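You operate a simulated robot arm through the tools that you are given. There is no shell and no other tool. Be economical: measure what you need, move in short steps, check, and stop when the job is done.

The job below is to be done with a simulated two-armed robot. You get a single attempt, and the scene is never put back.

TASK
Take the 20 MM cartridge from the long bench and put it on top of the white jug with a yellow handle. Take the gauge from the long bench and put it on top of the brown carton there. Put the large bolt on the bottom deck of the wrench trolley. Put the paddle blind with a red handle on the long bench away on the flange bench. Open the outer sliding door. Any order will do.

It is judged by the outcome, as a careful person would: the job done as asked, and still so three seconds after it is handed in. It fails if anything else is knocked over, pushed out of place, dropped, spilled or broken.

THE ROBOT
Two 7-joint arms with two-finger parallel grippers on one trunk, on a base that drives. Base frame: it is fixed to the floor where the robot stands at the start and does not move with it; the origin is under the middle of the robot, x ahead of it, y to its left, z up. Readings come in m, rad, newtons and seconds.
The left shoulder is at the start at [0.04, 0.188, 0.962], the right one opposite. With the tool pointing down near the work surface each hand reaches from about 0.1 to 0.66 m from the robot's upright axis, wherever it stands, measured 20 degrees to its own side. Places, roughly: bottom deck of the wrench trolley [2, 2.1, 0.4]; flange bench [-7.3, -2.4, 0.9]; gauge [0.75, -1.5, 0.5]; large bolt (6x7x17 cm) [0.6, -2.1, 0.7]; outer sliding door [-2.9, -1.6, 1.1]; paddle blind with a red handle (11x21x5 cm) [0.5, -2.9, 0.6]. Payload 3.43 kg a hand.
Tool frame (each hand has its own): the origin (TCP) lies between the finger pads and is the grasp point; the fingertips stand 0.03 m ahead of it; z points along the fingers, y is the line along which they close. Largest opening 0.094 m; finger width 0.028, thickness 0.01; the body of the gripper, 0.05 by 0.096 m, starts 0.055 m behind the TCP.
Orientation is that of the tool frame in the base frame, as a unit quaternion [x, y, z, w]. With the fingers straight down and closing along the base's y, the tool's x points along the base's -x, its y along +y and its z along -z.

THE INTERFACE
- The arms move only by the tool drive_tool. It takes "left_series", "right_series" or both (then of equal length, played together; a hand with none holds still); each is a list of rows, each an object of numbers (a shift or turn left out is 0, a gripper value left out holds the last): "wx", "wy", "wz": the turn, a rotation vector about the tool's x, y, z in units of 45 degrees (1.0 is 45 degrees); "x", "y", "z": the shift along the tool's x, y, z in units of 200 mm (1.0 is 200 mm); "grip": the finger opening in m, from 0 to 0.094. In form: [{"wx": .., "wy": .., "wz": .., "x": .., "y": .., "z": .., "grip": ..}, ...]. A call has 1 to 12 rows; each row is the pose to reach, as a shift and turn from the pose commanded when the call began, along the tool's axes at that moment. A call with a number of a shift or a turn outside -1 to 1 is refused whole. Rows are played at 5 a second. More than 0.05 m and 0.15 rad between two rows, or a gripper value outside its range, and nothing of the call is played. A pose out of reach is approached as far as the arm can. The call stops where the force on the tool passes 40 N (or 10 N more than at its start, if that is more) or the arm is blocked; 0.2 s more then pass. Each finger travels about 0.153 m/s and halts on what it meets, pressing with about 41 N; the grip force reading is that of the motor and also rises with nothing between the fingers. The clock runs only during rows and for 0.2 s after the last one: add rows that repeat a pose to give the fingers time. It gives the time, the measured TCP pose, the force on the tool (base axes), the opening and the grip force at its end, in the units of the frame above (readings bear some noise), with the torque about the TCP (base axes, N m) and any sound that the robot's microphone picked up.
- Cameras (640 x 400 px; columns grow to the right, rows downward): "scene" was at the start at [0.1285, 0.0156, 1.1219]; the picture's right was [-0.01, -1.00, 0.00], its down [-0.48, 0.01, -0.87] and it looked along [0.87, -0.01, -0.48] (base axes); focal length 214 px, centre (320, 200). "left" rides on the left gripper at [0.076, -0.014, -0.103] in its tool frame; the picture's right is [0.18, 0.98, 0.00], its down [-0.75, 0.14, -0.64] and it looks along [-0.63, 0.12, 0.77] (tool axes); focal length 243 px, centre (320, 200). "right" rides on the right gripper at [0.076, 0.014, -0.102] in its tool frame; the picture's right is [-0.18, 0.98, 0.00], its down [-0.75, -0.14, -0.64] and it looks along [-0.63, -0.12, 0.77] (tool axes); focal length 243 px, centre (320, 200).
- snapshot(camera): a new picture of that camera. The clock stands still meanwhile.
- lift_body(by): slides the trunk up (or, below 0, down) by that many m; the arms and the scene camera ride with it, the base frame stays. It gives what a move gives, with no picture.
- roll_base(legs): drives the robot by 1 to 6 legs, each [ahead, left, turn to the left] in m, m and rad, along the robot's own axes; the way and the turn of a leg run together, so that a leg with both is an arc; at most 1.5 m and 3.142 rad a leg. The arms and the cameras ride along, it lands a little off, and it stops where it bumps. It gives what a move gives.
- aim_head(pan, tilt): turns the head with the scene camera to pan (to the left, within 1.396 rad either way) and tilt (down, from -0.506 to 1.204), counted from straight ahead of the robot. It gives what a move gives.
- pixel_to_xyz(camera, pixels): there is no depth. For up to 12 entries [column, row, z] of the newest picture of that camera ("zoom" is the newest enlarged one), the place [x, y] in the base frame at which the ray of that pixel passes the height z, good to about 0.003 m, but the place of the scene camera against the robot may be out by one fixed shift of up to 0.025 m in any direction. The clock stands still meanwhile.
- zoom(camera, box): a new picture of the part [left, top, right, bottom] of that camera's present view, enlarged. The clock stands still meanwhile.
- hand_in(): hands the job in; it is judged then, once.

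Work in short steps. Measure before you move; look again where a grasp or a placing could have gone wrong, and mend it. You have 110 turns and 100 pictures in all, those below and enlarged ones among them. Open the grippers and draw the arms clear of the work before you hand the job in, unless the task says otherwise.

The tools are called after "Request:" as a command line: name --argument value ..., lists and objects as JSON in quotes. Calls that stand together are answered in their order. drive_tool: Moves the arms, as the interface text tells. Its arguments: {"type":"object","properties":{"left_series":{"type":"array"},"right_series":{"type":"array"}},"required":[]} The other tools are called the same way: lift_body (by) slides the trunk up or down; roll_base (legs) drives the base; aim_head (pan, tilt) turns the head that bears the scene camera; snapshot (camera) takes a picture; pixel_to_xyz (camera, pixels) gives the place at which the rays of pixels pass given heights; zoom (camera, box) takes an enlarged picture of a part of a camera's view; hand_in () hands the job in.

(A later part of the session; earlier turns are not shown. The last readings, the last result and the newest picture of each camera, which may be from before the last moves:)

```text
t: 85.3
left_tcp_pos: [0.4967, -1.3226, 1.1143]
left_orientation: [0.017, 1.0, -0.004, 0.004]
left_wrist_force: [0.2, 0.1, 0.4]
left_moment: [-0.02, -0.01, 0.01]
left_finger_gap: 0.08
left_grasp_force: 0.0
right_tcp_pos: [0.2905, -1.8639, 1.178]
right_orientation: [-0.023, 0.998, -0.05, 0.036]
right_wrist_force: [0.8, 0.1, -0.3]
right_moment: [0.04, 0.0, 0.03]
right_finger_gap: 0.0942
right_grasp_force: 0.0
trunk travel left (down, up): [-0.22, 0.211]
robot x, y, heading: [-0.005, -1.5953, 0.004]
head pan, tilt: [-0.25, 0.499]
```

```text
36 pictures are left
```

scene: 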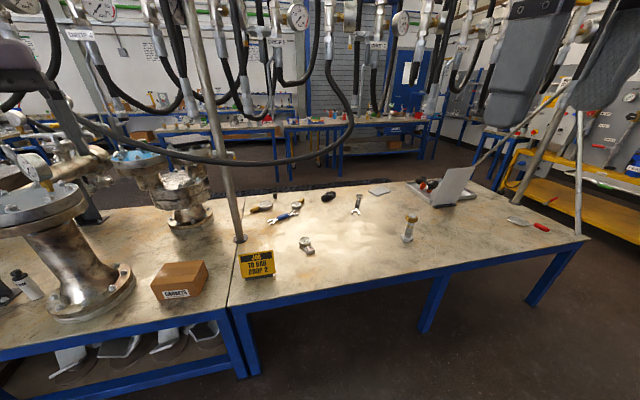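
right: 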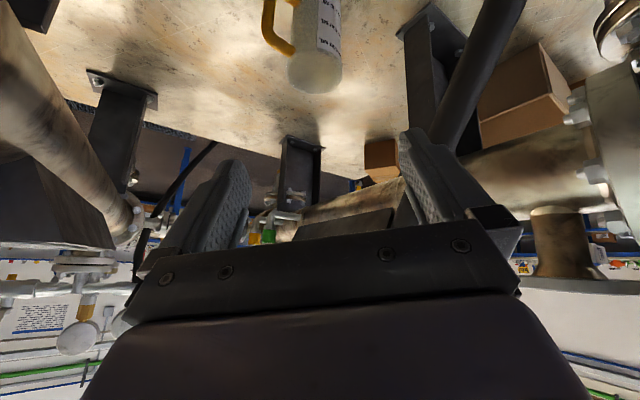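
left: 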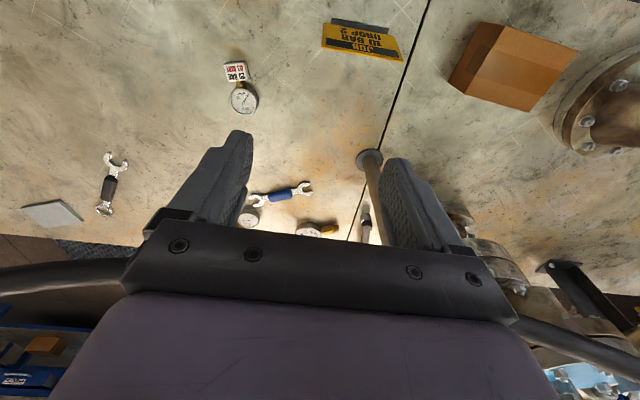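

Gauge (242,98) and carton (512,65) are both visible from the left hand. I enlarge each to measure.

Request:
zoom --camera "left" --box '[430, 0, 600, 130]'

Request:
zoom --camera "left" --box '[200, 45, 290, 125]'

Request:
pixel_to_xyz --camera "left" --pixels '[[243, 98, 0.63], [236, 72, 0.61], [480, 22, 0.6], [577, 50, 0.68], [530, 111, 0.68], [448, 84, 0.6], [500, 30, 0.68], [465, 80, 0.68], [362, 40, 0.7]]'

```text
3.08 times, centred on (515, 65) of left
```

zoom: 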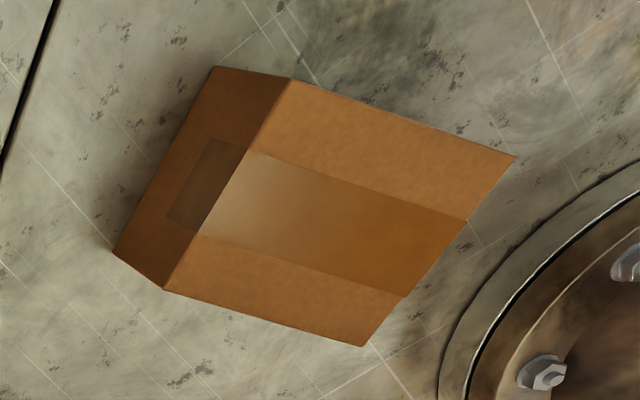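

```text
5.00 times, centred on (245, 85) of left
```

zoom: 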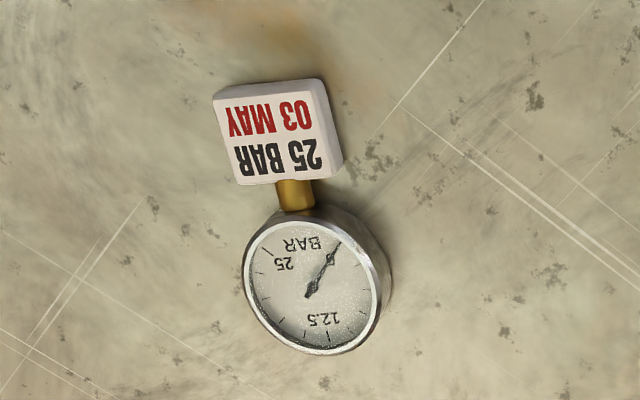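

```text
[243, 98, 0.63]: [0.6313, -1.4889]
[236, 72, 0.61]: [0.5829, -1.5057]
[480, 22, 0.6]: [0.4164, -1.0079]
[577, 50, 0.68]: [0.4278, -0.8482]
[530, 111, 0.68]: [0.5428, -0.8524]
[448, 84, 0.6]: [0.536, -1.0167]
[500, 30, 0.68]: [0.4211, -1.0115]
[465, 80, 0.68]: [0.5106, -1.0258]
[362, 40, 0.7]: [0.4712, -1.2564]
```

The gauge dial is centred at about (0.631,-1.489) and about 74 mm wide. I move the left hand above it and open fully.

Request:
drive_tool --left_series '[{"x": -0.1, "y": -0.12, "z": 0.12, "grip": 0.094}, {"x": -0.2, "y": -0.24, "z": 0.25, "grip": 0.094}, {"x": -0.3, "y": -0.35, "z": 0.38}, {"x": -0.4, "y": -0.47, "z": 0.5}, {"x": -0.5, "y": -0.59, "z": 0.63}, {"x": -0.6, "y": -0.7, "z": 0.75}, {"x": -0.7, "y": -0.81, "z": 0.88}, {"x": -0.7, "y": -0.81, "z": 1.0}]'

Request:
drive_tool --left_series '[{"z": 0.2}, {"z": 0.4}, {"z": 0.6}, {"z": 0.75}, {"z": 0.75}]'

Request:
snapshot --camera "left"

```text
t: 87.1
left_tcp_pos: [0.6098, -1.4644, 0.9306]
left_orientation: [0.014, 1.0, -0.004, 0.005]
left_wrist_force: [-0.4, 0.8, 0.2]
left_moment: [0.0, 0.01, 0.03]
left_finger_gap: 0.0936
left_grasp_force: 0.2
left hand out of reach, approached as far as the arm can: row 6, 7, 8
right_tcp_pos: [0.2912, -1.8638, 1.1785]
right_orientation: [-0.023, 0.998, -0.052, 0.037]
right_wrist_force: [-1.2, -0.5, 0.2]
right_moment: [-0.02, 0.01, -0.02]
right_finger_gap: 0.0936
right_grasp_force: 0.1
trunk travel left (down, up): [-0.22, 0.211]
robot x, y, heading: [-0.0041, -1.5928, 0.0]
head pan, tilt: [-0.25, 0.499]
```

```text
t: 88.3
left_tcp_pos: [0.6063, -1.4627, 0.7867]
left_orientation: [0.015, 1.0, -0.003, 0.004]
left_wrist_force: [-0.6, -0.6, -0.1]
left_moment: [-0.01, 0.0, 0.0]
left_finger_gap: 0.0939
left_grasp_force: 0.0
right_tcp_pos: [0.292, -1.8634, 1.1769]
right_orientation: [-0.022, 0.998, -0.05, 0.035]
right_wrist_force: [0.0, 0.2, 0.9]
right_moment: [0.02, -0.01, 0.0]
right_finger_gap: 0.0942
right_grasp_force: 0.1
trunk travel left (down, up): [-0.22, 0.211]
robot x, y, heading: [-0.0041, -1.5917, 0.002]
head pan, tilt: [-0.25, 0.499]
```

```text
33 pictures are left
```

left: 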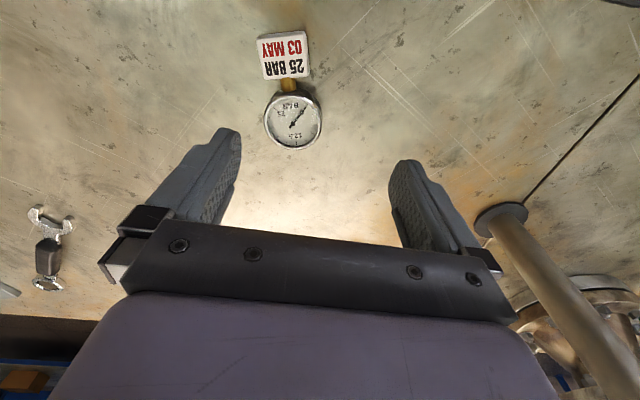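

Request:
pixel_to_xyz --camera "left" --pixels '[[292, 119, 0.63], [264, 120, 0.62], [321, 118, 0.62], [292, 148, 0.62], [284, 56, 0.62], [259, 60, 0.61], [309, 50, 0.61]]'

Request:
zoom --camera "left" --box '[240, 20, 350, 160]'

```text
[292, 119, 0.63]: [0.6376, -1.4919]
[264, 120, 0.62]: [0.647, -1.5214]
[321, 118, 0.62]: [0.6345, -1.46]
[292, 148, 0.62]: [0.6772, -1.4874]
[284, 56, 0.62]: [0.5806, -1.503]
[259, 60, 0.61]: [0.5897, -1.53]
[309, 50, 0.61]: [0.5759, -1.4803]
```

```text
2.86 times, centred on (295, 90) of left
```

zoom: 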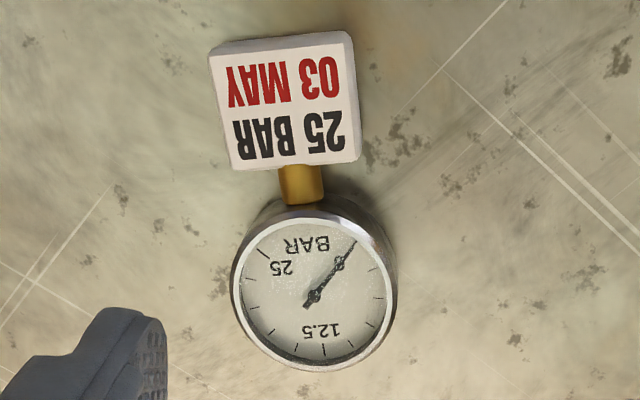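

The dial is centred at (0.639,-1.491), 63 mm wide, just beyond reach with the tool straight down. I tilt the hand 22° forward and see where it comes to rest.

Request:
drive_tool --left_series '[{"wy": -0.13}, {"wy": -0.26}, {"wy": -0.39}, {"wy": -0.5}, {"wy": -0.5}]'

```text
t: 89.5
left_tcp_pos: [0.6107, -1.4635, 0.7842]
left_orientation: [0.013, 0.98, -0.007, 0.2]
left_wrist_force: [0.4, 0.1, -0.8]
left_moment: [-0.01, 0.02, 0.05]
left_finger_gap: 0.0941
left_grasp_force: 0.0
right_tcp_pos: [0.2913, -1.863, 1.1771]
right_orientation: [-0.024, 0.998, -0.051, 0.036]
right_wrist_force: [-0.5, 0.4, -0.2]
right_moment: [0.0, 0.01, -0.01]
right_finger_gap: 0.0938
right_grasp_force: 0.0
trunk travel left (down, up): [-0.22, 0.211]
robot x, y, heading: [-0.0056, -1.5941, -0.0]
head pan, tilt: [-0.25, 0.499]
```

I lower onto the dial with the fingers left and right of it, then close.

Request:
drive_tool --left_series '[{"x": 0.01, "y": -0.05, "z": 0.15}, {"x": 0.02, "y": -0.1, "z": 0.3}, {"x": 0.04, "y": -0.13, "z": 0.44}, {"x": 0.09, "y": -0.13, "z": 0.56}, {"x": 0.13, "y": -0.13, "z": 0.65}, {"x": 0.16, "y": -0.13, "z": 0.72}, {"x": 0.16, "y": -0.13, "z": 0.72}]'

Request:
snapshot --camera "left"

```text
t: 91.1
left_tcp_pos: [0.6363, -1.4897, 0.638]
left_orientation: [0.014, 0.98, -0.006, 0.199]
left_wrist_force: [0.4, 0.6, 0.0]
left_moment: [0.01, 0.01, 0.01]
left_finger_gap: 0.094
left_grasp_force: 0.1
right_tcp_pos: [0.2923, -1.8646, 1.1778]
right_orientation: [-0.023, 0.998, -0.05, 0.036]
right_wrist_force: [-0.8, -0.7, 0.0]
right_moment: [-0.02, 0.04, 0.04]
right_finger_gap: 0.0937
right_grasp_force: 0.1
trunk travel left (down, up): [-0.22, 0.211]
robot x, y, heading: [-0.0073, -1.5939, 0.003]
head pan, tilt: [-0.25, 0.499]
```

```text
31 pictures are left
```

left: 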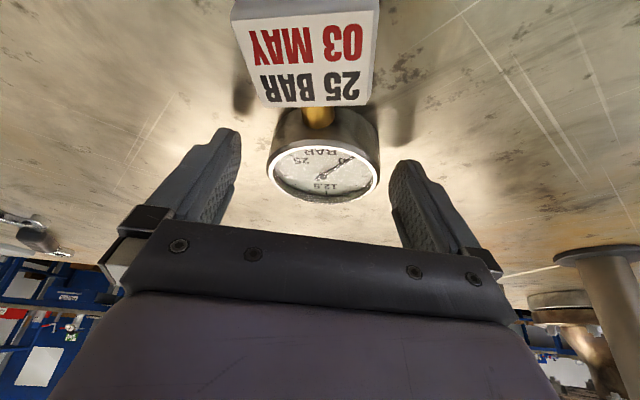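

The dial sits centred between the pads. I close on it.

Request:
drive_tool --left_series '[{"grip": 0.07}, {"grip": 0.04}, {"grip": 0.02}, {"grip": 0.02}]'

Request:
drive_tool --left_series '[{"x": -0.04, "z": -0.1}, {"x": -0.1, "z": -0.25}, {"x": -0.18, "z": -0.43}, {"x": -0.27, "z": -0.63}, {"x": -0.35, "z": -0.83}, {"x": -0.35, "z": -0.83}]'

Request:
snapshot --camera "left"

```text
t: 92.1
left_tcp_pos: [0.6347, -1.4906, 0.6391]
left_orientation: [0.015, 0.98, -0.007, 0.198]
left_wrist_force: [0.6, 0.6, 0.3]
left_moment: [-0.01, -0.17, 0.06]
left_finger_gap: 0.0645
left_grasp_force: 41.2
right_tcp_pos: [0.2919, -1.8642, 1.1776]
right_orientation: [-0.023, 0.998, -0.051, 0.036]
right_wrist_force: [-0.9, 0.1, 0.3]
right_moment: [0.04, 0.01, -0.02]
right_finger_gap: 0.094
right_grasp_force: 0.1
trunk travel left (down, up): [-0.22, 0.211]
robot x, y, heading: [-0.0045, -1.5951, 0.002]
head pan, tilt: [-0.25, 0.499]
```

```text
t: 93.5
left_tcp_pos: [0.6361, -1.4908, 0.8179]
left_orientation: [0.015, 0.98, -0.006, 0.199]
left_wrist_force: [-1.2, -0.5, -0.2]
left_moment: [-0.02, 0.0, -0.03]
left_finger_gap: 0.0199
left_grasp_force: 0.1
right_tcp_pos: [0.2913, -1.8629, 1.1782]
right_orientation: [-0.023, 0.998, -0.05, 0.037]
right_wrist_force: [-0.6, -0.2, 0.2]
right_moment: [0.0, 0.03, -0.01]
right_finger_gap: 0.0939
right_grasp_force: 0.1
trunk travel left (down, up): [-0.22, 0.211]
robot x, y, heading: [-0.0028, -1.5977, 0.002]
head pan, tilt: [-0.25, 0.499]
```

```text
30 pictures are left
```

left: 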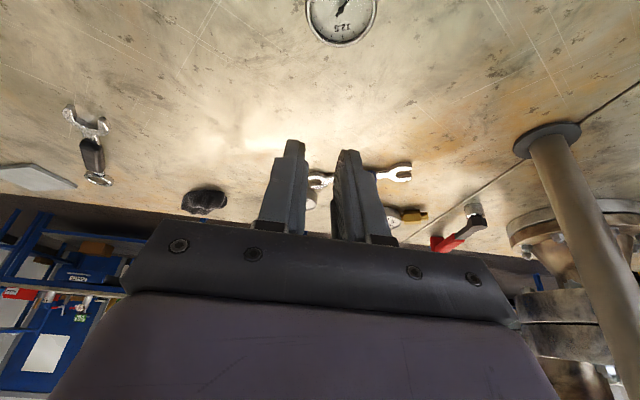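

The gauge slipped out of the grasp and lies on the bench at (342,10). I open, move back and up a little, and look again.

Request:
drive_tool --left_series '[{"x": 0.15, "grip": 0.094}, {"x": 0.35, "z": -0.05, "grip": 0.094}, {"x": 0.5, "z": -0.1, "grip": 0.094}, {"x": 0.5, "z": -0.1, "grip": 0.094}]'

Request:
snapshot --camera "left"

```text
t: 94.5
left_tcp_pos: [0.5378, -1.487, 0.796]
left_orientation: [0.015, 0.98, -0.007, 0.198]
left_wrist_force: [-0.2, 0.5, 0.6]
left_moment: [0.02, 0.01, 0.0]
left_finger_gap: 0.0941
left_grasp_force: 0.1
right_tcp_pos: [0.2914, -1.8634, 1.1769]
right_orientation: [-0.023, 0.998, -0.05, 0.036]
right_wrist_force: [-0.1, -0.3, 0.7]
right_moment: [0.03, 0.02, 0.06]
right_finger_gap: 0.0941
right_grasp_force: 0.1
trunk travel left (down, up): [-0.22, 0.211]
robot x, y, heading: [-0.0004, -1.5962, 0.001]
head pan, tilt: [-0.25, 0.499]
```

```text
29 pictures are left
```

left: 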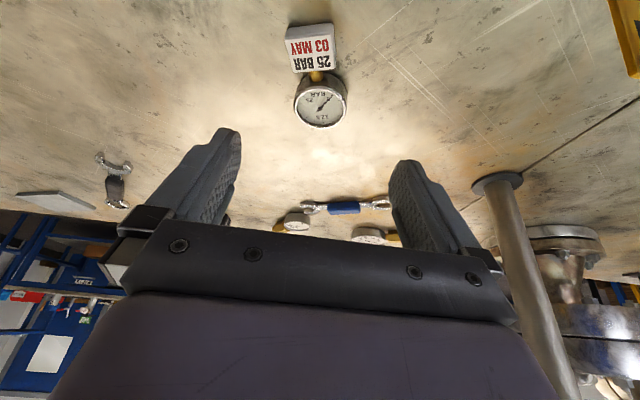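

Request:
zoom --camera "left" --box '[270, 10, 370, 140]'

Request:
pixel_to_xyz --camera "left" --pixels '[[320, 101, 0.627], [295, 102, 0.615], [347, 98, 0.615], [310, 48, 0.625], [287, 38, 0.62], [334, 35, 0.62], [313, 76, 0.61]]'

```text
3.08 times, centred on (320, 75) of left
```

zoom: 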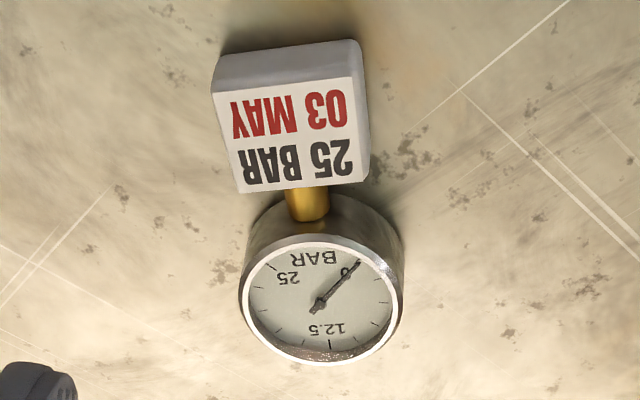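

```text
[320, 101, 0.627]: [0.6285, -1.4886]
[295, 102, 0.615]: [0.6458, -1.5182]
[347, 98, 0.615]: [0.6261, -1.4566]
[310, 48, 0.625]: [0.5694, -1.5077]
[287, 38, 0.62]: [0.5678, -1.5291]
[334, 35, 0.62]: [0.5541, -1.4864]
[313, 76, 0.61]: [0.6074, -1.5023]
```

The gauge is nearly where it was. Its labelled block has flat sides, so I'll grip that with the tool straight down and yawed 18° to match: centre about (0.577,-1.505).

Request:
drive_tool --left_series '[{"y": -0.02, "z": 0.1, "wx": -0.02, "wy": 0.12, "wz": -0.1}, {"y": -0.04, "z": 0.2, "wx": -0.04, "wy": 0.24, "wz": -0.2}, {"y": -0.06, "z": 0.32, "wx": -0.06, "wy": 0.36, "wz": -0.31}, {"y": -0.08, "z": 0.42, "wx": -0.085, "wy": 0.5, "wz": -0.427}, {"y": -0.08, "z": 0.52, "wx": -0.085, "wy": 0.5, "wz": -0.427}, {"y": -0.08, "z": 0.52, "wx": -0.085, "wy": 0.5, "wz": -0.427}]'

Request:
snapshot --camera "left"

```text
t: 95.9
left_tcp_pos: [0.5759, -1.5065, 0.7024]
left_orientation: [-0.153, 0.988, -0.005, 0.001]
left_wrist_force: [-1.6, -0.7, 0.0]
left_moment: [0.03, -0.02, 0.05]
left_finger_gap: 0.094
left_grasp_force: 0.0
right_tcp_pos: [0.2907, -1.8635, 1.1774]
right_orientation: [-0.022, 0.998, -0.051, 0.036]
right_wrist_force: [-0.1, -0.5, 0.0]
right_moment: [-0.02, 0.01, 0.03]
right_finger_gap: 0.0939
right_grasp_force: 0.0
trunk travel left (down, up): [-0.22, 0.211]
robot x, y, heading: [-0.0044, -1.5943, -0.001]
head pan, tilt: [-0.25, 0.499]
```

```text
27 pictures are left
```

left: 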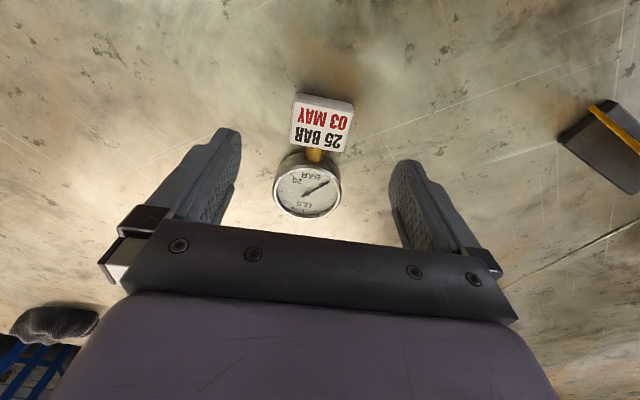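

The block sits right under the grasp point (expected (320,126), seen (321,123)) and is aligned. I lower and close on it.

Request:
drive_tool --left_series '[{"z": 0.12}, {"z": 0.24}, {"z": 0.335}, {"z": 0.335}, {"z": 0.335, "grip": 0.07}, {"z": 0.335, "grip": 0.04}, {"z": 0.335, "grip": 0.02}, {"z": 0.335, "grip": 0.02}]'

Request:
drive_tool --left_series '[{"z": -0.05}, {"z": -0.15}, {"z": -0.25}, {"z": -0.25}]'

Request:
snapshot --camera "left"

```text
t: 97.7
left_tcp_pos: [0.5743, -1.5055, 0.6384]
left_orientation: [-0.154, 0.988, -0.004, 0.001]
left_wrist_force: [1.1, 0.0, 0.4]
left_moment: [0.04, -0.04, -0.06]
left_finger_gap: 0.0477
left_grasp_force: 41.0
right_tcp_pos: [0.2908, -1.8632, 1.1772]
right_orientation: [-0.023, 0.998, -0.05, 0.036]
right_wrist_force: [-0.2, 0.1, -0.1]
right_moment: [0.03, 0.0, 0.0]
right_finger_gap: 0.0941
right_grasp_force: 0.1
trunk travel left (down, up): [-0.22, 0.211]
robot x, y, heading: [-0.0014, -1.5973, -0.001]
head pan, tilt: [-0.25, 0.499]
```

```text
t: 98.7
left_tcp_pos: [0.5739, -1.5028, 0.6869]
left_orientation: [-0.154, 0.988, -0.004, 0.002]
left_wrist_force: [0.7, 0.0, -1.4]
left_moment: [-0.03, 0.11, -0.03]
left_finger_gap: 0.0474
left_grasp_force: 41.2
right_tcp_pos: [0.2915, -1.8626, 1.1777]
right_orientation: [-0.023, 0.998, -0.052, 0.036]
right_wrist_force: [0.4, -0.5, 0.8]
right_moment: [-0.01, 0.0, 0.05]
right_finger_gap: 0.0939
right_grasp_force: 0.1
trunk travel left (down, up): [-0.22, 0.211]
robot x, y, heading: [-0.0024, -1.5967, -0.0]
head pan, tilt: [-0.25, 0.499]
```

```text
26 pictures are left
```

left: 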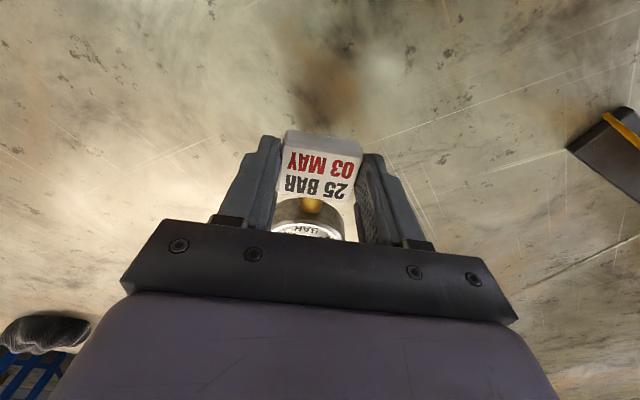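

The gauge is held by its block. I lift it, back off to clear the pole and sign, and drive left toward the carton (centre about (0.478,-0.93), top about 0.68).

Request:
drive_tool --left_series '[{"z": -0.2}, {"z": -0.4}, {"z": -0.6}, {"z": -0.8}, {"z": -0.95}, {"z": -0.95}]'

Request:
roll_base --legs '[[-0.3, 0, 0], [0, 0.56, 0], [0.15, 0, 0]]'

Request:
snapshot --camera "left"

```text
t: 100.1
left_tcp_pos: [0.5727, -1.5022, 0.875]
left_orientation: [-0.153, 0.988, -0.005, 0.001]
left_wrist_force: [-0.1, -0.6, -3.6]
left_moment: [-0.01, 0.09, -0.02]
left_finger_gap: 0.0478
left_grasp_force: 40.7
right_tcp_pos: [0.2916, -1.8637, 1.1774]
right_orientation: [-0.022, 0.998, -0.051, 0.036]
right_wrist_force: [0.7, -0.5, -0.4]
right_moment: [0.01, 0.05, -0.01]
right_finger_gap: 0.094
right_grasp_force: 0.1
trunk travel left (down, up): [-0.22, 0.211]
robot x, y, heading: [-0.0051, -1.5927, -0.003]
head pan, tilt: [-0.25, 0.499]
```

```text
t: 105.9
left_tcp_pos: [0.4294, -0.9569, 0.8753]
left_orientation: [-0.149, 0.989, -0.004, 0.0]
left_wrist_force: [0.8, 0.8, -1.8]
left_moment: [-0.04, 0.12, 0.0]
left_finger_gap: 0.0475
left_grasp_force: 41.3
right_tcp_pos: [0.1442, -1.3152, 1.1774]
right_orientation: [-0.018, 0.998, -0.052, 0.036]
right_wrist_force: [0.7, 0.2, 0.0]
right_moment: [-0.01, 0.01, -0.01]
right_finger_gap: 0.0942
right_grasp_force: 0.1
trunk travel left (down, up): [-0.22, 0.211]
robot x, y, heading: [-0.1507, -1.048, -0.004]
head pan, tilt: [-0.25, 0.499]
```

```text
25 pictures are left
```

left: 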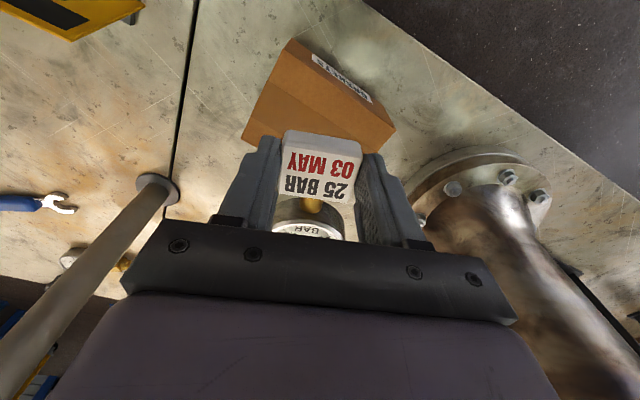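

Request:
zoom --camera "left" --box '[220, 20, 420, 160]'

Request:
pixel_to_xyz --camera "zoom" --pixels '[[222, 57, 0.6], [490, 235, 0.6], [198, 105, 0.68], [560, 340, 0.68], [70, 375, 0.68], [555, 345, 0.68]]'

```text
2.86 times, centred on (320, 90) of left
```

zoom: 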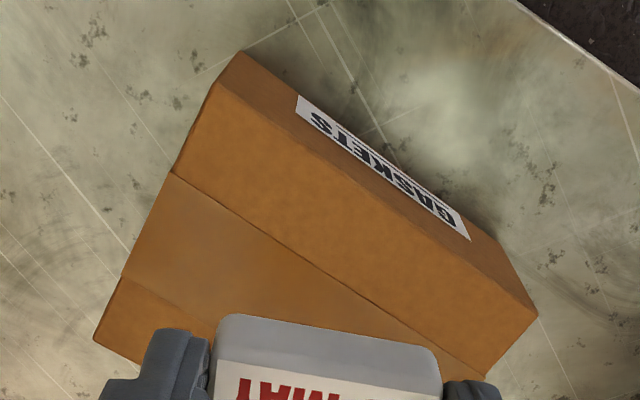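

```text
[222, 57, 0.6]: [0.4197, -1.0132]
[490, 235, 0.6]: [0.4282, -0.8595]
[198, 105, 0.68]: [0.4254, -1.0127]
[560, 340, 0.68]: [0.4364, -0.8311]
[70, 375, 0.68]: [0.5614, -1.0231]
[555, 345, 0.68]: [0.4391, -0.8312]
```

The carton's top spans x 0.42–0.545, y -1.01 to -0.85. I shift 2 cm forward and 1 cm left, and lower to just above expected contact.

Request:
drive_tool --left_series '[{"x": -0.06, "y": 0.015, "z": 0.1}, {"x": -0.12, "y": 0.03, "z": 0.25}, {"x": -0.12, "y": 0.03, "z": 0.4}, {"x": -0.12, "y": 0.03, "z": 0.55}, {"x": -0.12, "y": 0.03, "z": 0.68}, {"x": -0.12, "y": 0.03, "z": 0.68}]'

Request:
drive_tool --left_series '[{"z": 0.02}, {"z": 0.04}, {"z": 0.04}]'

Request:
snapshot --camera "left"

```text
t: 107.3
left_tcp_pos: [0.449, -0.9453, 0.7402]
left_orientation: [-0.149, 0.989, -0.006, 0.001]
left_wrist_force: [0.9, -0.6, -2.5]
left_moment: [-0.07, 0.09, 0.01]
left_finger_gap: 0.0476
left_grasp_force: 41.3
right_tcp_pos: [0.1422, -1.3153, 1.1778]
right_orientation: [-0.017, 0.998, -0.051, 0.036]
right_wrist_force: [-0.4, 0.7, 0.2]
right_moment: [-0.01, 0.01, -0.01]
right_finger_gap: 0.0941
right_grasp_force: 0.1
trunk travel left (down, up): [-0.22, 0.211]
robot x, y, heading: [-0.1504, -1.0426, -0.011]
head pan, tilt: [-0.25, 0.499]
```

```text
t: 108.1
left_tcp_pos: [0.4488, -0.9449, 0.7325]
left_orientation: [-0.148, 0.989, -0.004, 0.001]
left_wrist_force: [0.4, 1.3, -3.4]
left_moment: [-0.06, 0.15, -0.01]
left_finger_gap: 0.0475
left_grasp_force: 41.3
right_tcp_pos: [0.1435, -1.3151, 1.178]
right_orientation: [-0.017, 0.998, -0.052, 0.036]
right_wrist_force: [0.8, -0.9, -0.3]
right_moment: [0.01, -0.02, 0.0]
right_finger_gap: 0.094
right_grasp_force: 0.1
trunk travel left (down, up): [-0.22, 0.211]
robot x, y, heading: [-0.1527, -1.0444, -0.01]
head pan, tilt: [-0.25, 0.499]
```

```text
23 pictures are left
```

left: 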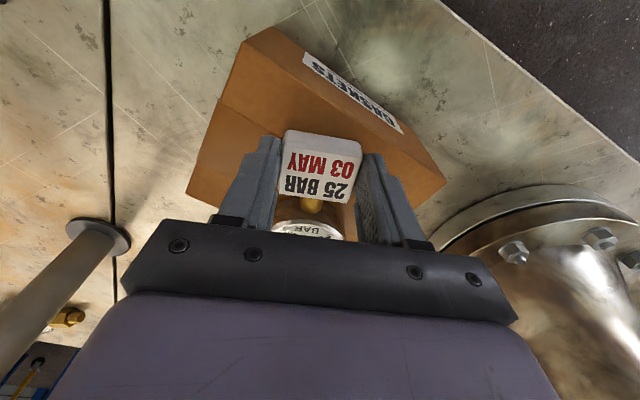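

Still no contact at 0.7325, so I lower by millimetres until the upward force shows.

Request:
drive_tool --left_series '[{"z": 0.02}, {"z": 0.04}, {"z": 0.04}]'

Request:
drive_tool --left_series '[{"z": 0.015}, {"z": 0.03}, {"z": 0.03}]'

```text
t: 108.9
left_tcp_pos: [0.4496, -0.9451, 0.7272]
left_orientation: [-0.15, 0.989, -0.005, 0.004]
left_wrist_force: [-1.5, 2.4, 27.5]
left_moment: [0.32, 0.21, 0.05]
left_finger_gap: 0.0475
left_grasp_force: 41.3
right_tcp_pos: [0.1417, -1.3165, 1.1786]
right_orientation: [-0.017, 0.998, -0.051, 0.038]
right_wrist_force: [0.1, 0.1, 0.0]
right_moment: [0.0, 0.01, -0.01]
right_finger_gap: 0.0941
right_grasp_force: 0.0
trunk travel left (down, up): [-0.22, 0.211]
robot x, y, heading: [-0.1496, -1.0422, -0.012]
head pan, tilt: [-0.25, 0.499]
```

```text
t: 109.7
left_tcp_pos: [0.4499, -0.9461, 0.7238]
left_orientation: [-0.149, 0.989, -0.005, 0.006]
left_wrist_force: [-1.9, 1.0, 32.5]
left_moment: [0.26, 0.19, 0.1]
left_finger_gap: 0.0475
left_grasp_force: 41.2
right_tcp_pos: [0.14, -1.3144, 1.1789]
right_orientation: [-0.017, 0.998, -0.052, 0.038]
right_wrist_force: [-0.2, 0.1, -1.2]
right_moment: [0.01, 0.01, 0.03]
right_finger_gap: 0.0941
right_grasp_force: 0.0
trunk travel left (down, up): [-0.22, 0.211]
robot x, y, heading: [-0.1497, -1.0445, -0.015]
head pan, tilt: [-0.25, 0.499]
```

Firm contact on the carton. I release and rise.

Request:
drive_tool --left_series '[{"z": -0.01}, {"z": -0.01, "grip": 0.055}, {"z": -0.01, "grip": 0.07}, {"z": -0.01, "grip": 0.094}, {"z": -0.01, "grip": 0.094}, {"z": -0.2}, {"z": -0.4}, {"z": -0.6}, {"z": -0.8}, {"z": -0.8}]'

Request:
snapshot --camera "left"

```text
t: 111.9
left_tcp_pos: [0.45, -0.9484, 0.8802]
left_orientation: [-0.149, 0.989, -0.004, 0.0]
left_wrist_force: [-0.4, 0.8, 0.7]
left_moment: [0.0, -0.02, 0.01]
left_finger_gap: 0.094
left_grasp_force: 0.1
right_tcp_pos: [0.1417, -1.3152, 1.1777]
right_orientation: [-0.018, 0.998, -0.05, 0.036]
right_wrist_force: [1.6, -0.2, 0.2]
right_moment: [-0.01, -0.05, -0.04]
right_finger_gap: 0.0942
right_grasp_force: 0.1
trunk travel left (down, up): [-0.22, 0.211]
robot x, y, heading: [-0.1525, -1.0434, -0.009]
head pan, tilt: [-0.25, 0.499]
```

```text
22 pictures are left
```

left: 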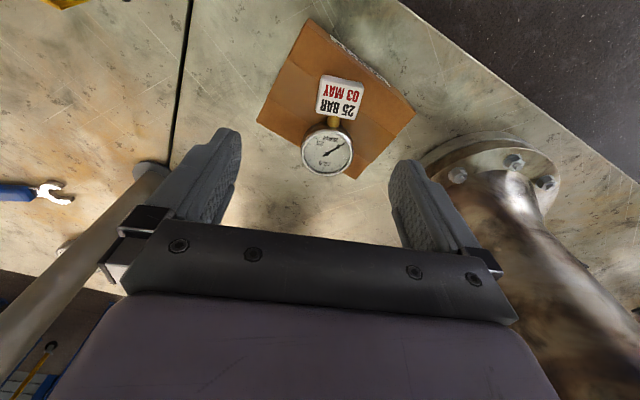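

The gauge rests on the carton. Next I take the bolt with the left hand held slanted, so it can later go in under a deck. I drive right to it.

Request:
roll_base --legs '[[-0.2, 0, 0.009], [0, -1.14, 0]]'

Request:
drive_tool --left_series '[{"x": 0.1, "wz": 0.1}, {"x": 0.2, "wz": 0.2}, {"x": 0.3, "wz": 0.3}, {"x": 0.4, "wz": 0.38}, {"x": 0.4, "wz": 0.38}]'

Request:
drive_tool --left_series '[{"wy": -0.15}, {"wy": -0.3}, {"wy": -0.45}, {"wy": -0.6}, {"wy": -0.75}, {"wy": -0.9}, {"wy": -1.0}, {"wy": -1.0}]'

Request:
snapshot --camera "left"

```text
t: 118.9
left_tcp_pos: [0.2155, -2.118, 0.8814]
left_orientation: [-0.123, 0.992, -0.005, 0.002]
left_wrist_force: [0.9, 0.2, 0.1]
left_moment: [-0.01, 0.01, 0.02]
left_finger_gap: 0.0939
left_grasp_force: 0.0
right_tcp_pos: [-0.109, -2.469, 1.1786]
right_orientation: [0.008, 0.998, -0.051, 0.035]
right_wrist_force: [0.1, -1.1, -0.1]
right_moment: [0.0, 0.0, -0.02]
right_finger_gap: 0.0943
right_grasp_force: 0.1
trunk travel left (down, up): [-0.22, 0.211]
robot x, y, heading: [-0.3882, -2.1815, -0.063]
head pan, tilt: [-0.25, 0.499]
```

```text
t: 120.1
left_tcp_pos: [0.1394, -2.1356, 0.8797]
left_orientation: [0.026, 1.0, -0.004, 0.002]
left_wrist_force: [0.5, -0.9, 0.4]
left_moment: [-0.04, 0.01, 0.01]
left_finger_gap: 0.0938
left_grasp_force: 0.0
right_tcp_pos: [-0.1098, -2.4692, 1.1776]
right_orientation: [0.008, 0.998, -0.052, 0.034]
right_wrist_force: [-0.5, -0.7, -0.1]
right_moment: [-0.02, -0.01, 0.01]
right_finger_gap: 0.0939
right_grasp_force: 0.1
trunk travel left (down, up): [-0.22, 0.211]
robot x, y, heading: [-0.3874, -2.187, -0.062]
head pan, tilt: [-0.25, 0.499]
```

```text
t: 121.9
left_tcp_pos: [0.1391, -2.1366, 0.8807]
left_orientation: [0.021, 0.923, -0.015, 0.385]
left_wrist_force: [-0.2, -0.1, -0.3]
left_moment: [0.02, -0.03, 0.03]
left_finger_gap: 0.094
left_grasp_force: 0.1
right_tcp_pos: [-0.1107, -2.4676, 1.1773]
right_orientation: [0.008, 0.998, -0.051, 0.035]
right_wrist_force: [-0.5, -0.4, 0.3]
right_moment: [0.0, 0.04, 0.01]
right_finger_gap: 0.0939
right_grasp_force: 0.1
trunk travel left (down, up): [-0.22, 0.211]
robot x, y, heading: [-0.3882, -2.1827, -0.063]
head pan, tilt: [-0.25, 0.499]
```

```text
21 pictures are left
```

left: 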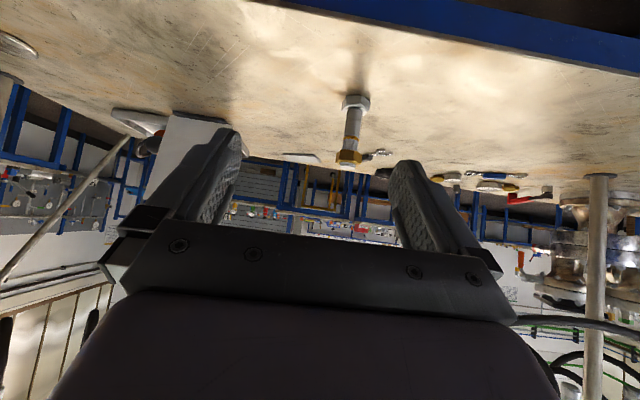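

The bolt's head stands at (356,100), with the shank at (353,128) and the nut at (350,155). I measure it.

Request:
pixel_to_xyz --camera "left" --pixels '[[356, 97, 0.6], [355, 106, 0.62], [353, 128, 0.67], [350, 153, 0.72], [350, 153, 0.74], [341, 105, 0.62], [369, 103, 0.62]]'

Request:
zoom --camera "left" --box '[300, 80, 420, 180]'

```text
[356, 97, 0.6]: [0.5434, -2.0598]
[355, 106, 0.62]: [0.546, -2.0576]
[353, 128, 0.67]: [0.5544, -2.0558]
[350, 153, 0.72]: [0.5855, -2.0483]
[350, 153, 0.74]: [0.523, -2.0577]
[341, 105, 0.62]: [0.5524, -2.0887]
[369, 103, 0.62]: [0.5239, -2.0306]
```

```text
4.00 times, centred on (360, 130) of left
```

zoom: 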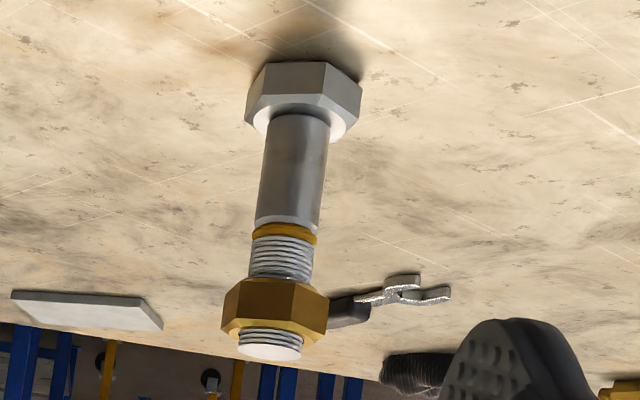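

The bolt's axis is at about (0.572,-2.057), and its shank runs from about 0.635 to 0.69. I drive up and tilt the hand to 60° so the palm clears the nut.

Request:
roll_base --legs '[[0.37, 0.055, 0.063]]'

Request:
drive_tool --left_series '[{"wy": -0.13}, {"wy": -0.26}, {"wy": -0.36}, {"wy": -0.36}]'

```text
t: 124.3
left_tcp_pos: [0.507, -2.0659, 0.8795]
left_orientation: [-0.005, 0.923, -0.003, 0.384]
left_wrist_force: [-0.2, -0.3, -0.2]
left_moment: [0.0, 0.01, -0.05]
left_finger_gap: 0.0938
left_grasp_force: 0.1
right_tcp_pos: [0.2777, -2.4109, 1.1783]
right_orientation: [-0.021, 0.998, -0.051, 0.035]
right_wrist_force: [-0.1, -0.1, -0.8]
right_moment: [0.01, -0.01, 0.05]
right_finger_gap: 0.0942
right_grasp_force: 0.1
trunk travel left (down, up): [-0.22, 0.211]
robot x, y, heading: [-0.0157, -2.1386, -0.003]
head pan, tilt: [-0.25, 0.499]
```

```text
t: 125.3
left_tcp_pos: [0.5084, -2.0656, 0.8803]
left_orientation: [-0.006, 0.86, -0.002, 0.51]
left_wrist_force: [-1.0, 0.6, 0.6]
left_moment: [-0.01, 0.01, 0.01]
left_finger_gap: 0.0939
left_grasp_force: 0.0
right_tcp_pos: [0.2791, -2.411, 1.1777]
right_orientation: [-0.02, 0.998, -0.051, 0.037]
right_wrist_force: [0.2, 0.7, -0.8]
right_moment: [-0.01, 0.0, -0.06]
right_finger_gap: 0.094
right_grasp_force: 0.1
trunk travel left (down, up): [-0.22, 0.211]
robot x, y, heading: [-0.0178, -2.1377, -0.002]
head pan, tilt: [-0.25, 0.499]
```

Request:
drive_tool --left_series '[{"x": 0.14, "y": 0.01, "z": 0.0}, {"x": 0.28, "y": 0.02, "z": 0.02}, {"x": 0.42, "y": 0.03, "z": 0.08}, {"x": 0.56, "y": 0.04, "z": 0.13}, {"x": 0.7, "y": 0.045, "z": 0.18}, {"x": 0.775, "y": 0.045, "z": 0.21}, {"x": 0.775, "y": 0.045, "z": 0.21}]'

Request:
snapshot --camera "left"

```text
t: 126.9
left_tcp_pos: [0.473, -2.0592, 0.7242]
left_orientation: [-0.006, 0.859, -0.002, 0.511]
left_wrist_force: [-0.4, 0.0, -0.5]
left_moment: [-0.03, 0.0, 0.01]
left_finger_gap: 0.094
left_grasp_force: 0.1
right_tcp_pos: [0.2788, -2.4108, 1.1785]
right_orientation: [-0.021, 0.998, -0.05, 0.037]
right_wrist_force: [0.4, -1.1, 0.1]
right_moment: [-0.03, 0.03, 0.02]
right_finger_gap: 0.0938
right_grasp_force: 0.1
trunk travel left (down, up): [-0.22, 0.211]
robot x, y, heading: [-0.0119, -2.1408, -0.003]
head pan, tilt: [-0.25, 0.499]
```

```text
19 pictures are left
```

left: 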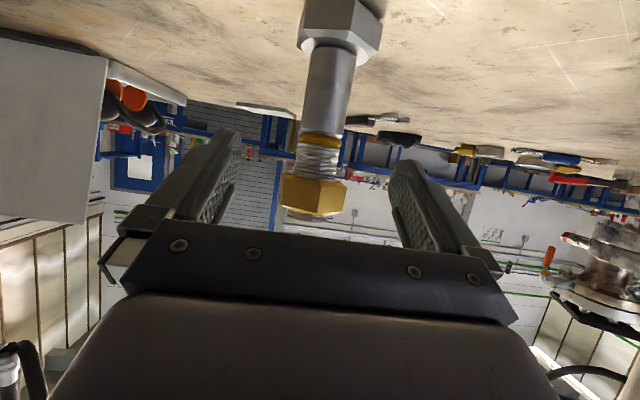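

The shank is at column 327, about 6 mm left of the finger axis. I advance 0.116 m with that correction and close.

Request:
drive_tool --left_series '[{"y": 0.03, "z": 0.12}, {"y": 0.03, "z": 0.28}, {"y": 0.03, "z": 0.44}, {"y": 0.03, "x": 0.01, "z": 0.58}, {"y": 0.03, "x": 0.01, "z": 0.58}, {"y": 0.03, "x": 0.01, "z": 0.58, "grip": 0.06}, {"y": 0.03, "x": 0.01, "z": 0.58, "grip": 0.03}, {"y": 0.03, "x": 0.01, "z": 0.58, "grip": 0.0}, {"y": 0.03, "x": 0.01, "z": 0.58, "grip": 0.0}]'

Request:
drive_tool --left_series '[{"x": -0.1, "z": -0.05}, {"x": -0.3, "z": -0.16}, {"x": -0.5, "z": -0.27}, {"x": -0.7, "z": -0.38}, {"x": -0.9, "z": -0.49}, {"x": -0.9, "z": -0.49}]'

Request:
snapshot --camera "left"

```text
t: 128.9
left_tcp_pos: [0.5716, -2.0519, 0.6656]
left_orientation: [-0.005, 0.86, -0.003, 0.511]
left_wrist_force: [0.6, -1.3, 0.7]
left_moment: [-0.18, -0.25, -0.03]
left_finger_gap: 0.0411
left_grasp_force: 41.0
right_tcp_pos: [0.2771, -2.411, 1.1783]
right_orientation: [-0.021, 0.998, -0.05, 0.035]
right_wrist_force: [0.5, -0.3, -0.6]
right_moment: [-0.01, -0.01, 0.02]
right_finger_gap: 0.0941
right_grasp_force: 0.1
trunk travel left (down, up): [-0.22, 0.211]
robot x, y, heading: [-0.017, -2.1431, -0.009]
head pan, tilt: [-0.25, 0.499]
```

```text
t: 130.3
left_tcp_pos: [0.57, -2.0558, 0.8692]
left_orientation: [-0.005, 0.861, -0.002, 0.509]
left_wrist_force: [0.3, -0.1, -10.4]
left_moment: [0.01, -0.02, -0.02]
left_finger_gap: 0.0415
left_grasp_force: 41.3
right_tcp_pos: [0.2802, -2.4115, 1.1773]
right_orientation: [-0.021, 0.998, -0.051, 0.036]
right_wrist_force: [-0.2, -0.2, 0.4]
right_moment: [0.03, 0.0, -0.01]
right_finger_gap: 0.0939
right_grasp_force: 0.0
trunk travel left (down, up): [-0.22, 0.211]
robot x, y, heading: [-0.0173, -2.1386, -0.006]
head pan, tilt: [-0.25, 0.499]
```

```text
18 pictures are left
```

left: 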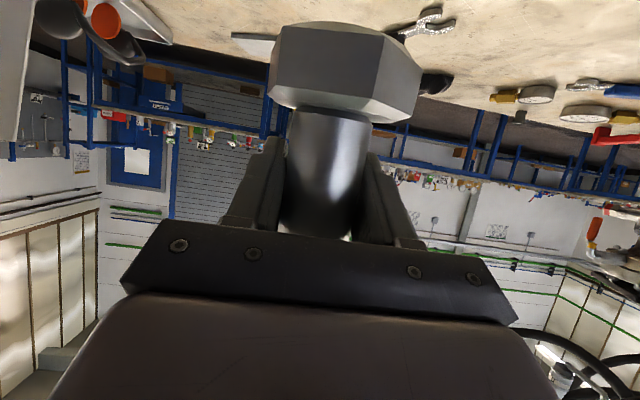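

The bolt is held (10 N). I back off and move right so the right hand can look at the paddle blind.

Request:
roll_base --legs '[[-0.15, 0, 0], [0, -0.5, 0], [0.1, 0, 0]]'

Request:
snapshot --camera "right"

```text
t: 135.0
left_tcp_pos: [0.5112, -2.5704, 0.8678]
left_orientation: [0.002, 0.86, -0.006, 0.51]
left_wrist_force: [0.5, 1.2, -10.7]
left_moment: [0.03, -0.07, 0.03]
left_finger_gap: 0.0413
left_grasp_force: 40.9
right_tcp_pos: [0.2134, -2.9187, 1.1788]
right_orientation: [-0.012, 0.998, -0.052, 0.035]
right_wrist_force: [0.3, -0.9, -0.9]
right_moment: [-0.01, 0.03, -0.01]
right_finger_gap: 0.0938
right_grasp_force: 0.1
trunk travel left (down, up): [-0.22, 0.211]
robot x, y, heading: [-0.0788, -2.6463, -0.019]
head pan, tilt: [-0.25, 0.499]
```

```text
17 pictures are left
```

right: 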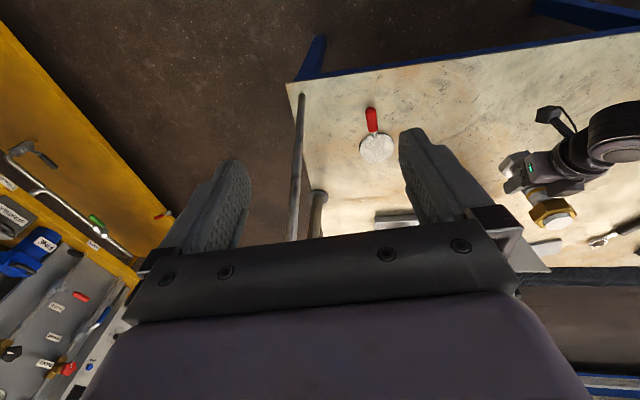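

The blind's disc is at (377,147), with its red handle up to (370,107) pointing toward the robot. I measure it and the pole beside it.

Request:
pixel_to_xyz --camera "right" --pixels '[[377, 147, 0.62], [373, 131, 0.62], [370, 108, 0.62], [371, 120, 0.63], [302, 100, 0.6], [318, 195, 0.6], [359, 147, 0.62], [396, 147, 0.62]]'

Request:
zoom --camera "right" --box '[290, 80, 430, 220]'

```text
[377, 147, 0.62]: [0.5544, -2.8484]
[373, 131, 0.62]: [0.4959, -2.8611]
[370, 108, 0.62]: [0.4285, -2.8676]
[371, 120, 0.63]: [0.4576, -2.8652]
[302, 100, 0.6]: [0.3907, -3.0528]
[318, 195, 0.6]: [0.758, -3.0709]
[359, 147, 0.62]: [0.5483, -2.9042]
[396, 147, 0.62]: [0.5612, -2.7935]
```

```text
2.86 times, centred on (360, 150) of right
```

zoom: 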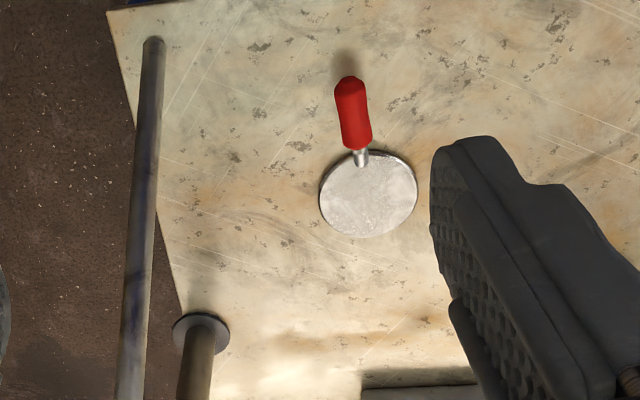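

The handle can be gripped along y near (0.46,-2.865) with the hand tilted 45° along it. I bring the right hand down with that tilt.

Request:
drive_tool --right_series '[{"x": -0.04, "y": 0.026, "z": 0.124, "wx": -0.016, "wy": -0.112, "wz": -0.02}, {"x": -0.085, "y": 0.052, "z": 0.248, "wx": -0.032, "wy": -0.225, "wz": -0.04}, {"x": -0.13, "y": 0.08, "z": 0.37, "wx": -0.05, "wy": -0.337, "wz": -0.06}, {"x": -0.17, "y": 0.105, "z": 0.5, "wx": -0.065, "wy": -0.45, "wz": -0.08}, {"x": -0.215, "y": 0.13, "z": 0.62, "wx": -0.08, "wy": -0.56, "wz": -0.1}, {"x": -0.26, "y": 0.157, "z": 0.74, "wx": -0.1, "wy": -0.675, "wz": -0.12}, {"x": -0.3, "y": 0.183, "z": 0.87, "wx": -0.115, "wy": -0.79, "wz": -0.14}, {"x": -0.345, "y": 0.21, "z": 0.99, "wx": -0.13, "wy": -0.9, "wz": -0.16}, {"x": -0.345, "y": 0.21, "z": 0.99, "wx": -0.13, "wy": -0.9, "wz": -0.16}]'

Request:
snapshot --camera "right"

```text
t: 137.0
left_tcp_pos: [0.5107, -2.57, 0.8692]
left_orientation: [0.002, 0.86, -0.006, 0.51]
left_wrist_force: [-0.1, -0.6, -11.4]
left_moment: [-0.01, -0.03, -0.04]
left_finger_gap: 0.0417
left_grasp_force: 41.0
right_tcp_pos: [0.2963, -2.8959, 0.979]
right_orientation: [-0.092, 0.922, 0.004, 0.375]
right_wrist_force: [0.5, 0.2, 0.5]
right_moment: [0.0, -0.01, 0.01]
right_finger_gap: 0.094
right_grasp_force: 0.0
trunk travel left (down, up): [-0.22, 0.211]
robot x, y, heading: [-0.0768, -2.6432, -0.02]
head pan, tilt: [-0.25, 0.499]
```

```text
15 pictures are left
```

right: 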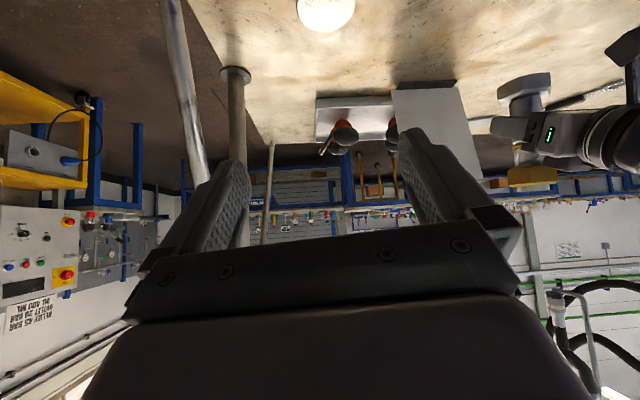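

Request:
drive_tool --right_series '[{"x": 0.07, "y": 0.015, "z": 0.16}, {"x": 0.14, "y": 0.03, "z": 0.32}, {"x": 0.21, "y": 0.045, "z": 0.48}, {"x": 0.28, "y": 0.06, "z": 0.64}, {"x": 0.36, "y": 0.07, "z": 0.81}, {"x": 0.43, "y": 0.085, "z": 0.97}, {"x": 0.43, "y": 0.085, "z": 0.97}]'

Request:
drive_tool --right_series '[{"x": 0.12, "y": 0.02, "z": 0.04}, {"x": 0.24, "y": 0.03, "z": 0.08}, {"x": 0.24, "y": 0.03, "z": 0.08}]'

Request:
snapshot --camera "right"

```text
t: 138.6
left_tcp_pos: [0.5113, -2.5693, 0.8693]
left_orientation: [0.003, 0.861, -0.007, 0.509]
left_wrist_force: [-0.3, 0.0, -10.4]
left_moment: [0.03, -0.06, -0.03]
left_finger_gap: 0.0414
left_grasp_force: 41.3
right_tcp_pos: [0.3643, -2.8782, 0.7832]
right_orientation: [-0.092, 0.922, 0.004, 0.375]
right_wrist_force: [-0.3, 1.4, 0.7]
right_moment: [0.03, -0.01, -0.02]
right_finger_gap: 0.094
right_grasp_force: 0.2
trunk travel left (down, up): [-0.22, 0.211]
robot x, y, heading: [-0.0755, -2.6425, -0.017]
head pan, tilt: [-0.25, 0.499]
```

```text
t: 139.4
left_tcp_pos: [0.51, -2.5699, 0.8699]
left_orientation: [0.002, 0.86, -0.007, 0.51]
left_wrist_force: [-0.4, -0.2, -10.6]
left_moment: [0.0, -0.05, 0.02]
left_finger_gap: 0.0408
left_grasp_force: 41.1
right_tcp_pos: [0.3435, -2.8814, 0.7358]
right_orientation: [-0.092, 0.923, 0.004, 0.375]
right_wrist_force: [-0.5, 0.0, 0.3]
right_moment: [-0.05, -0.01, 0.01]
right_finger_gap: 0.0942
right_grasp_force: 0.1
trunk travel left (down, up): [-0.22, 0.211]
robot x, y, heading: [-0.0822, -2.6451, -0.021]
head pan, tilt: [-0.25, 0.499]
```

```text
14 pictures are left
```

right: 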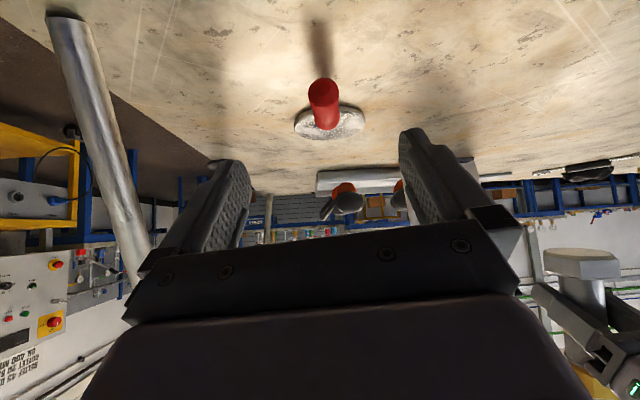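

The handle rises toward me: its end is at about (0.419,-2.87,0.64). I slide the open fingers along it to (0.462,-2.864,0.636) and close.

Request:
drive_tool --right_series '[{"x": -0.02, "z": 0.18}, {"x": -0.04, "z": 0.36}, {"x": -0.06, "y": 0.01, "z": 0.54}, {"x": -0.083, "y": 0.015, "z": 0.72}, {"x": -0.083, "y": 0.015, "z": 0.775}, {"x": -0.083, "y": 0.015, "z": 0.775, "grip": 0.06}, {"x": -0.083, "y": 0.015, "z": 0.775, "grip": 0.03}, {"x": -0.083, "y": 0.015, "z": 0.775, "grip": 0.0}, {"x": -0.083, "y": 0.015, "z": 0.775, "grip": 0.0}]'

Request:
drive_tool --right_series '[{"x": -0.05, "z": -0.05}, {"x": -0.15, "z": -0.15}, {"x": -0.3, "z": -0.3}, {"x": -0.45, "z": -0.45}, {"x": -0.6, "z": -0.6}, {"x": -0.6, "z": -0.6}]'

Request:
snapshot --camera "right"

```text
t: 141.4
left_tcp_pos: [0.5107, -2.5699, 0.8692]
left_orientation: [0.002, 0.86, -0.007, 0.51]
left_wrist_force: [0.0, 0.3, -10.5]
left_moment: [0.02, -0.05, -0.01]
left_finger_gap: 0.0416
left_grasp_force: 41.1
right_tcp_pos: [0.4597, -2.8618, 0.6341]
right_orientation: [-0.092, 0.922, 0.003, 0.375]
right_wrist_force: [1.1, 0.4, -0.7]
right_moment: [-0.04, -0.05, -0.06]
right_finger_gap: 0.0337
right_grasp_force: 41.0
trunk travel left (down, up): [-0.22, 0.211]
robot x, y, heading: [-0.0757, -2.6438, -0.021]
head pan, tilt: [-0.25, 0.499]
```

```text
t: 142.8
left_tcp_pos: [0.5112, -2.5703, 0.8695]
left_orientation: [0.003, 0.861, -0.007, 0.509]
left_wrist_force: [0.3, 0.3, -10.7]
left_moment: [0.02, -0.03, 0.01]
left_finger_gap: 0.0411
left_grasp_force: 40.9
right_tcp_pos: [0.4621, -2.8472, 0.8086]
right_orientation: [-0.092, 0.923, 0.004, 0.374]
right_wrist_force: [0.1, -1.3, -5.2]
right_moment: [-0.06, 0.44, 0.03]
right_finger_gap: 0.0336
right_grasp_force: 41.0
trunk travel left (down, up): [-0.22, 0.211]
robot x, y, heading: [-0.078, -2.6453, -0.021]
head pan, tilt: [-0.25, 0.499]
```

```text
13 pictures are left
```

right: 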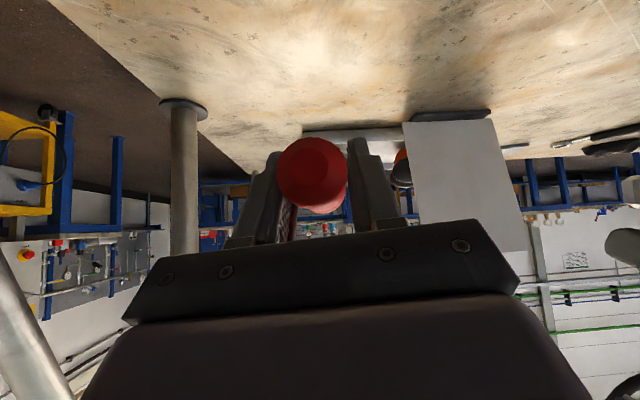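

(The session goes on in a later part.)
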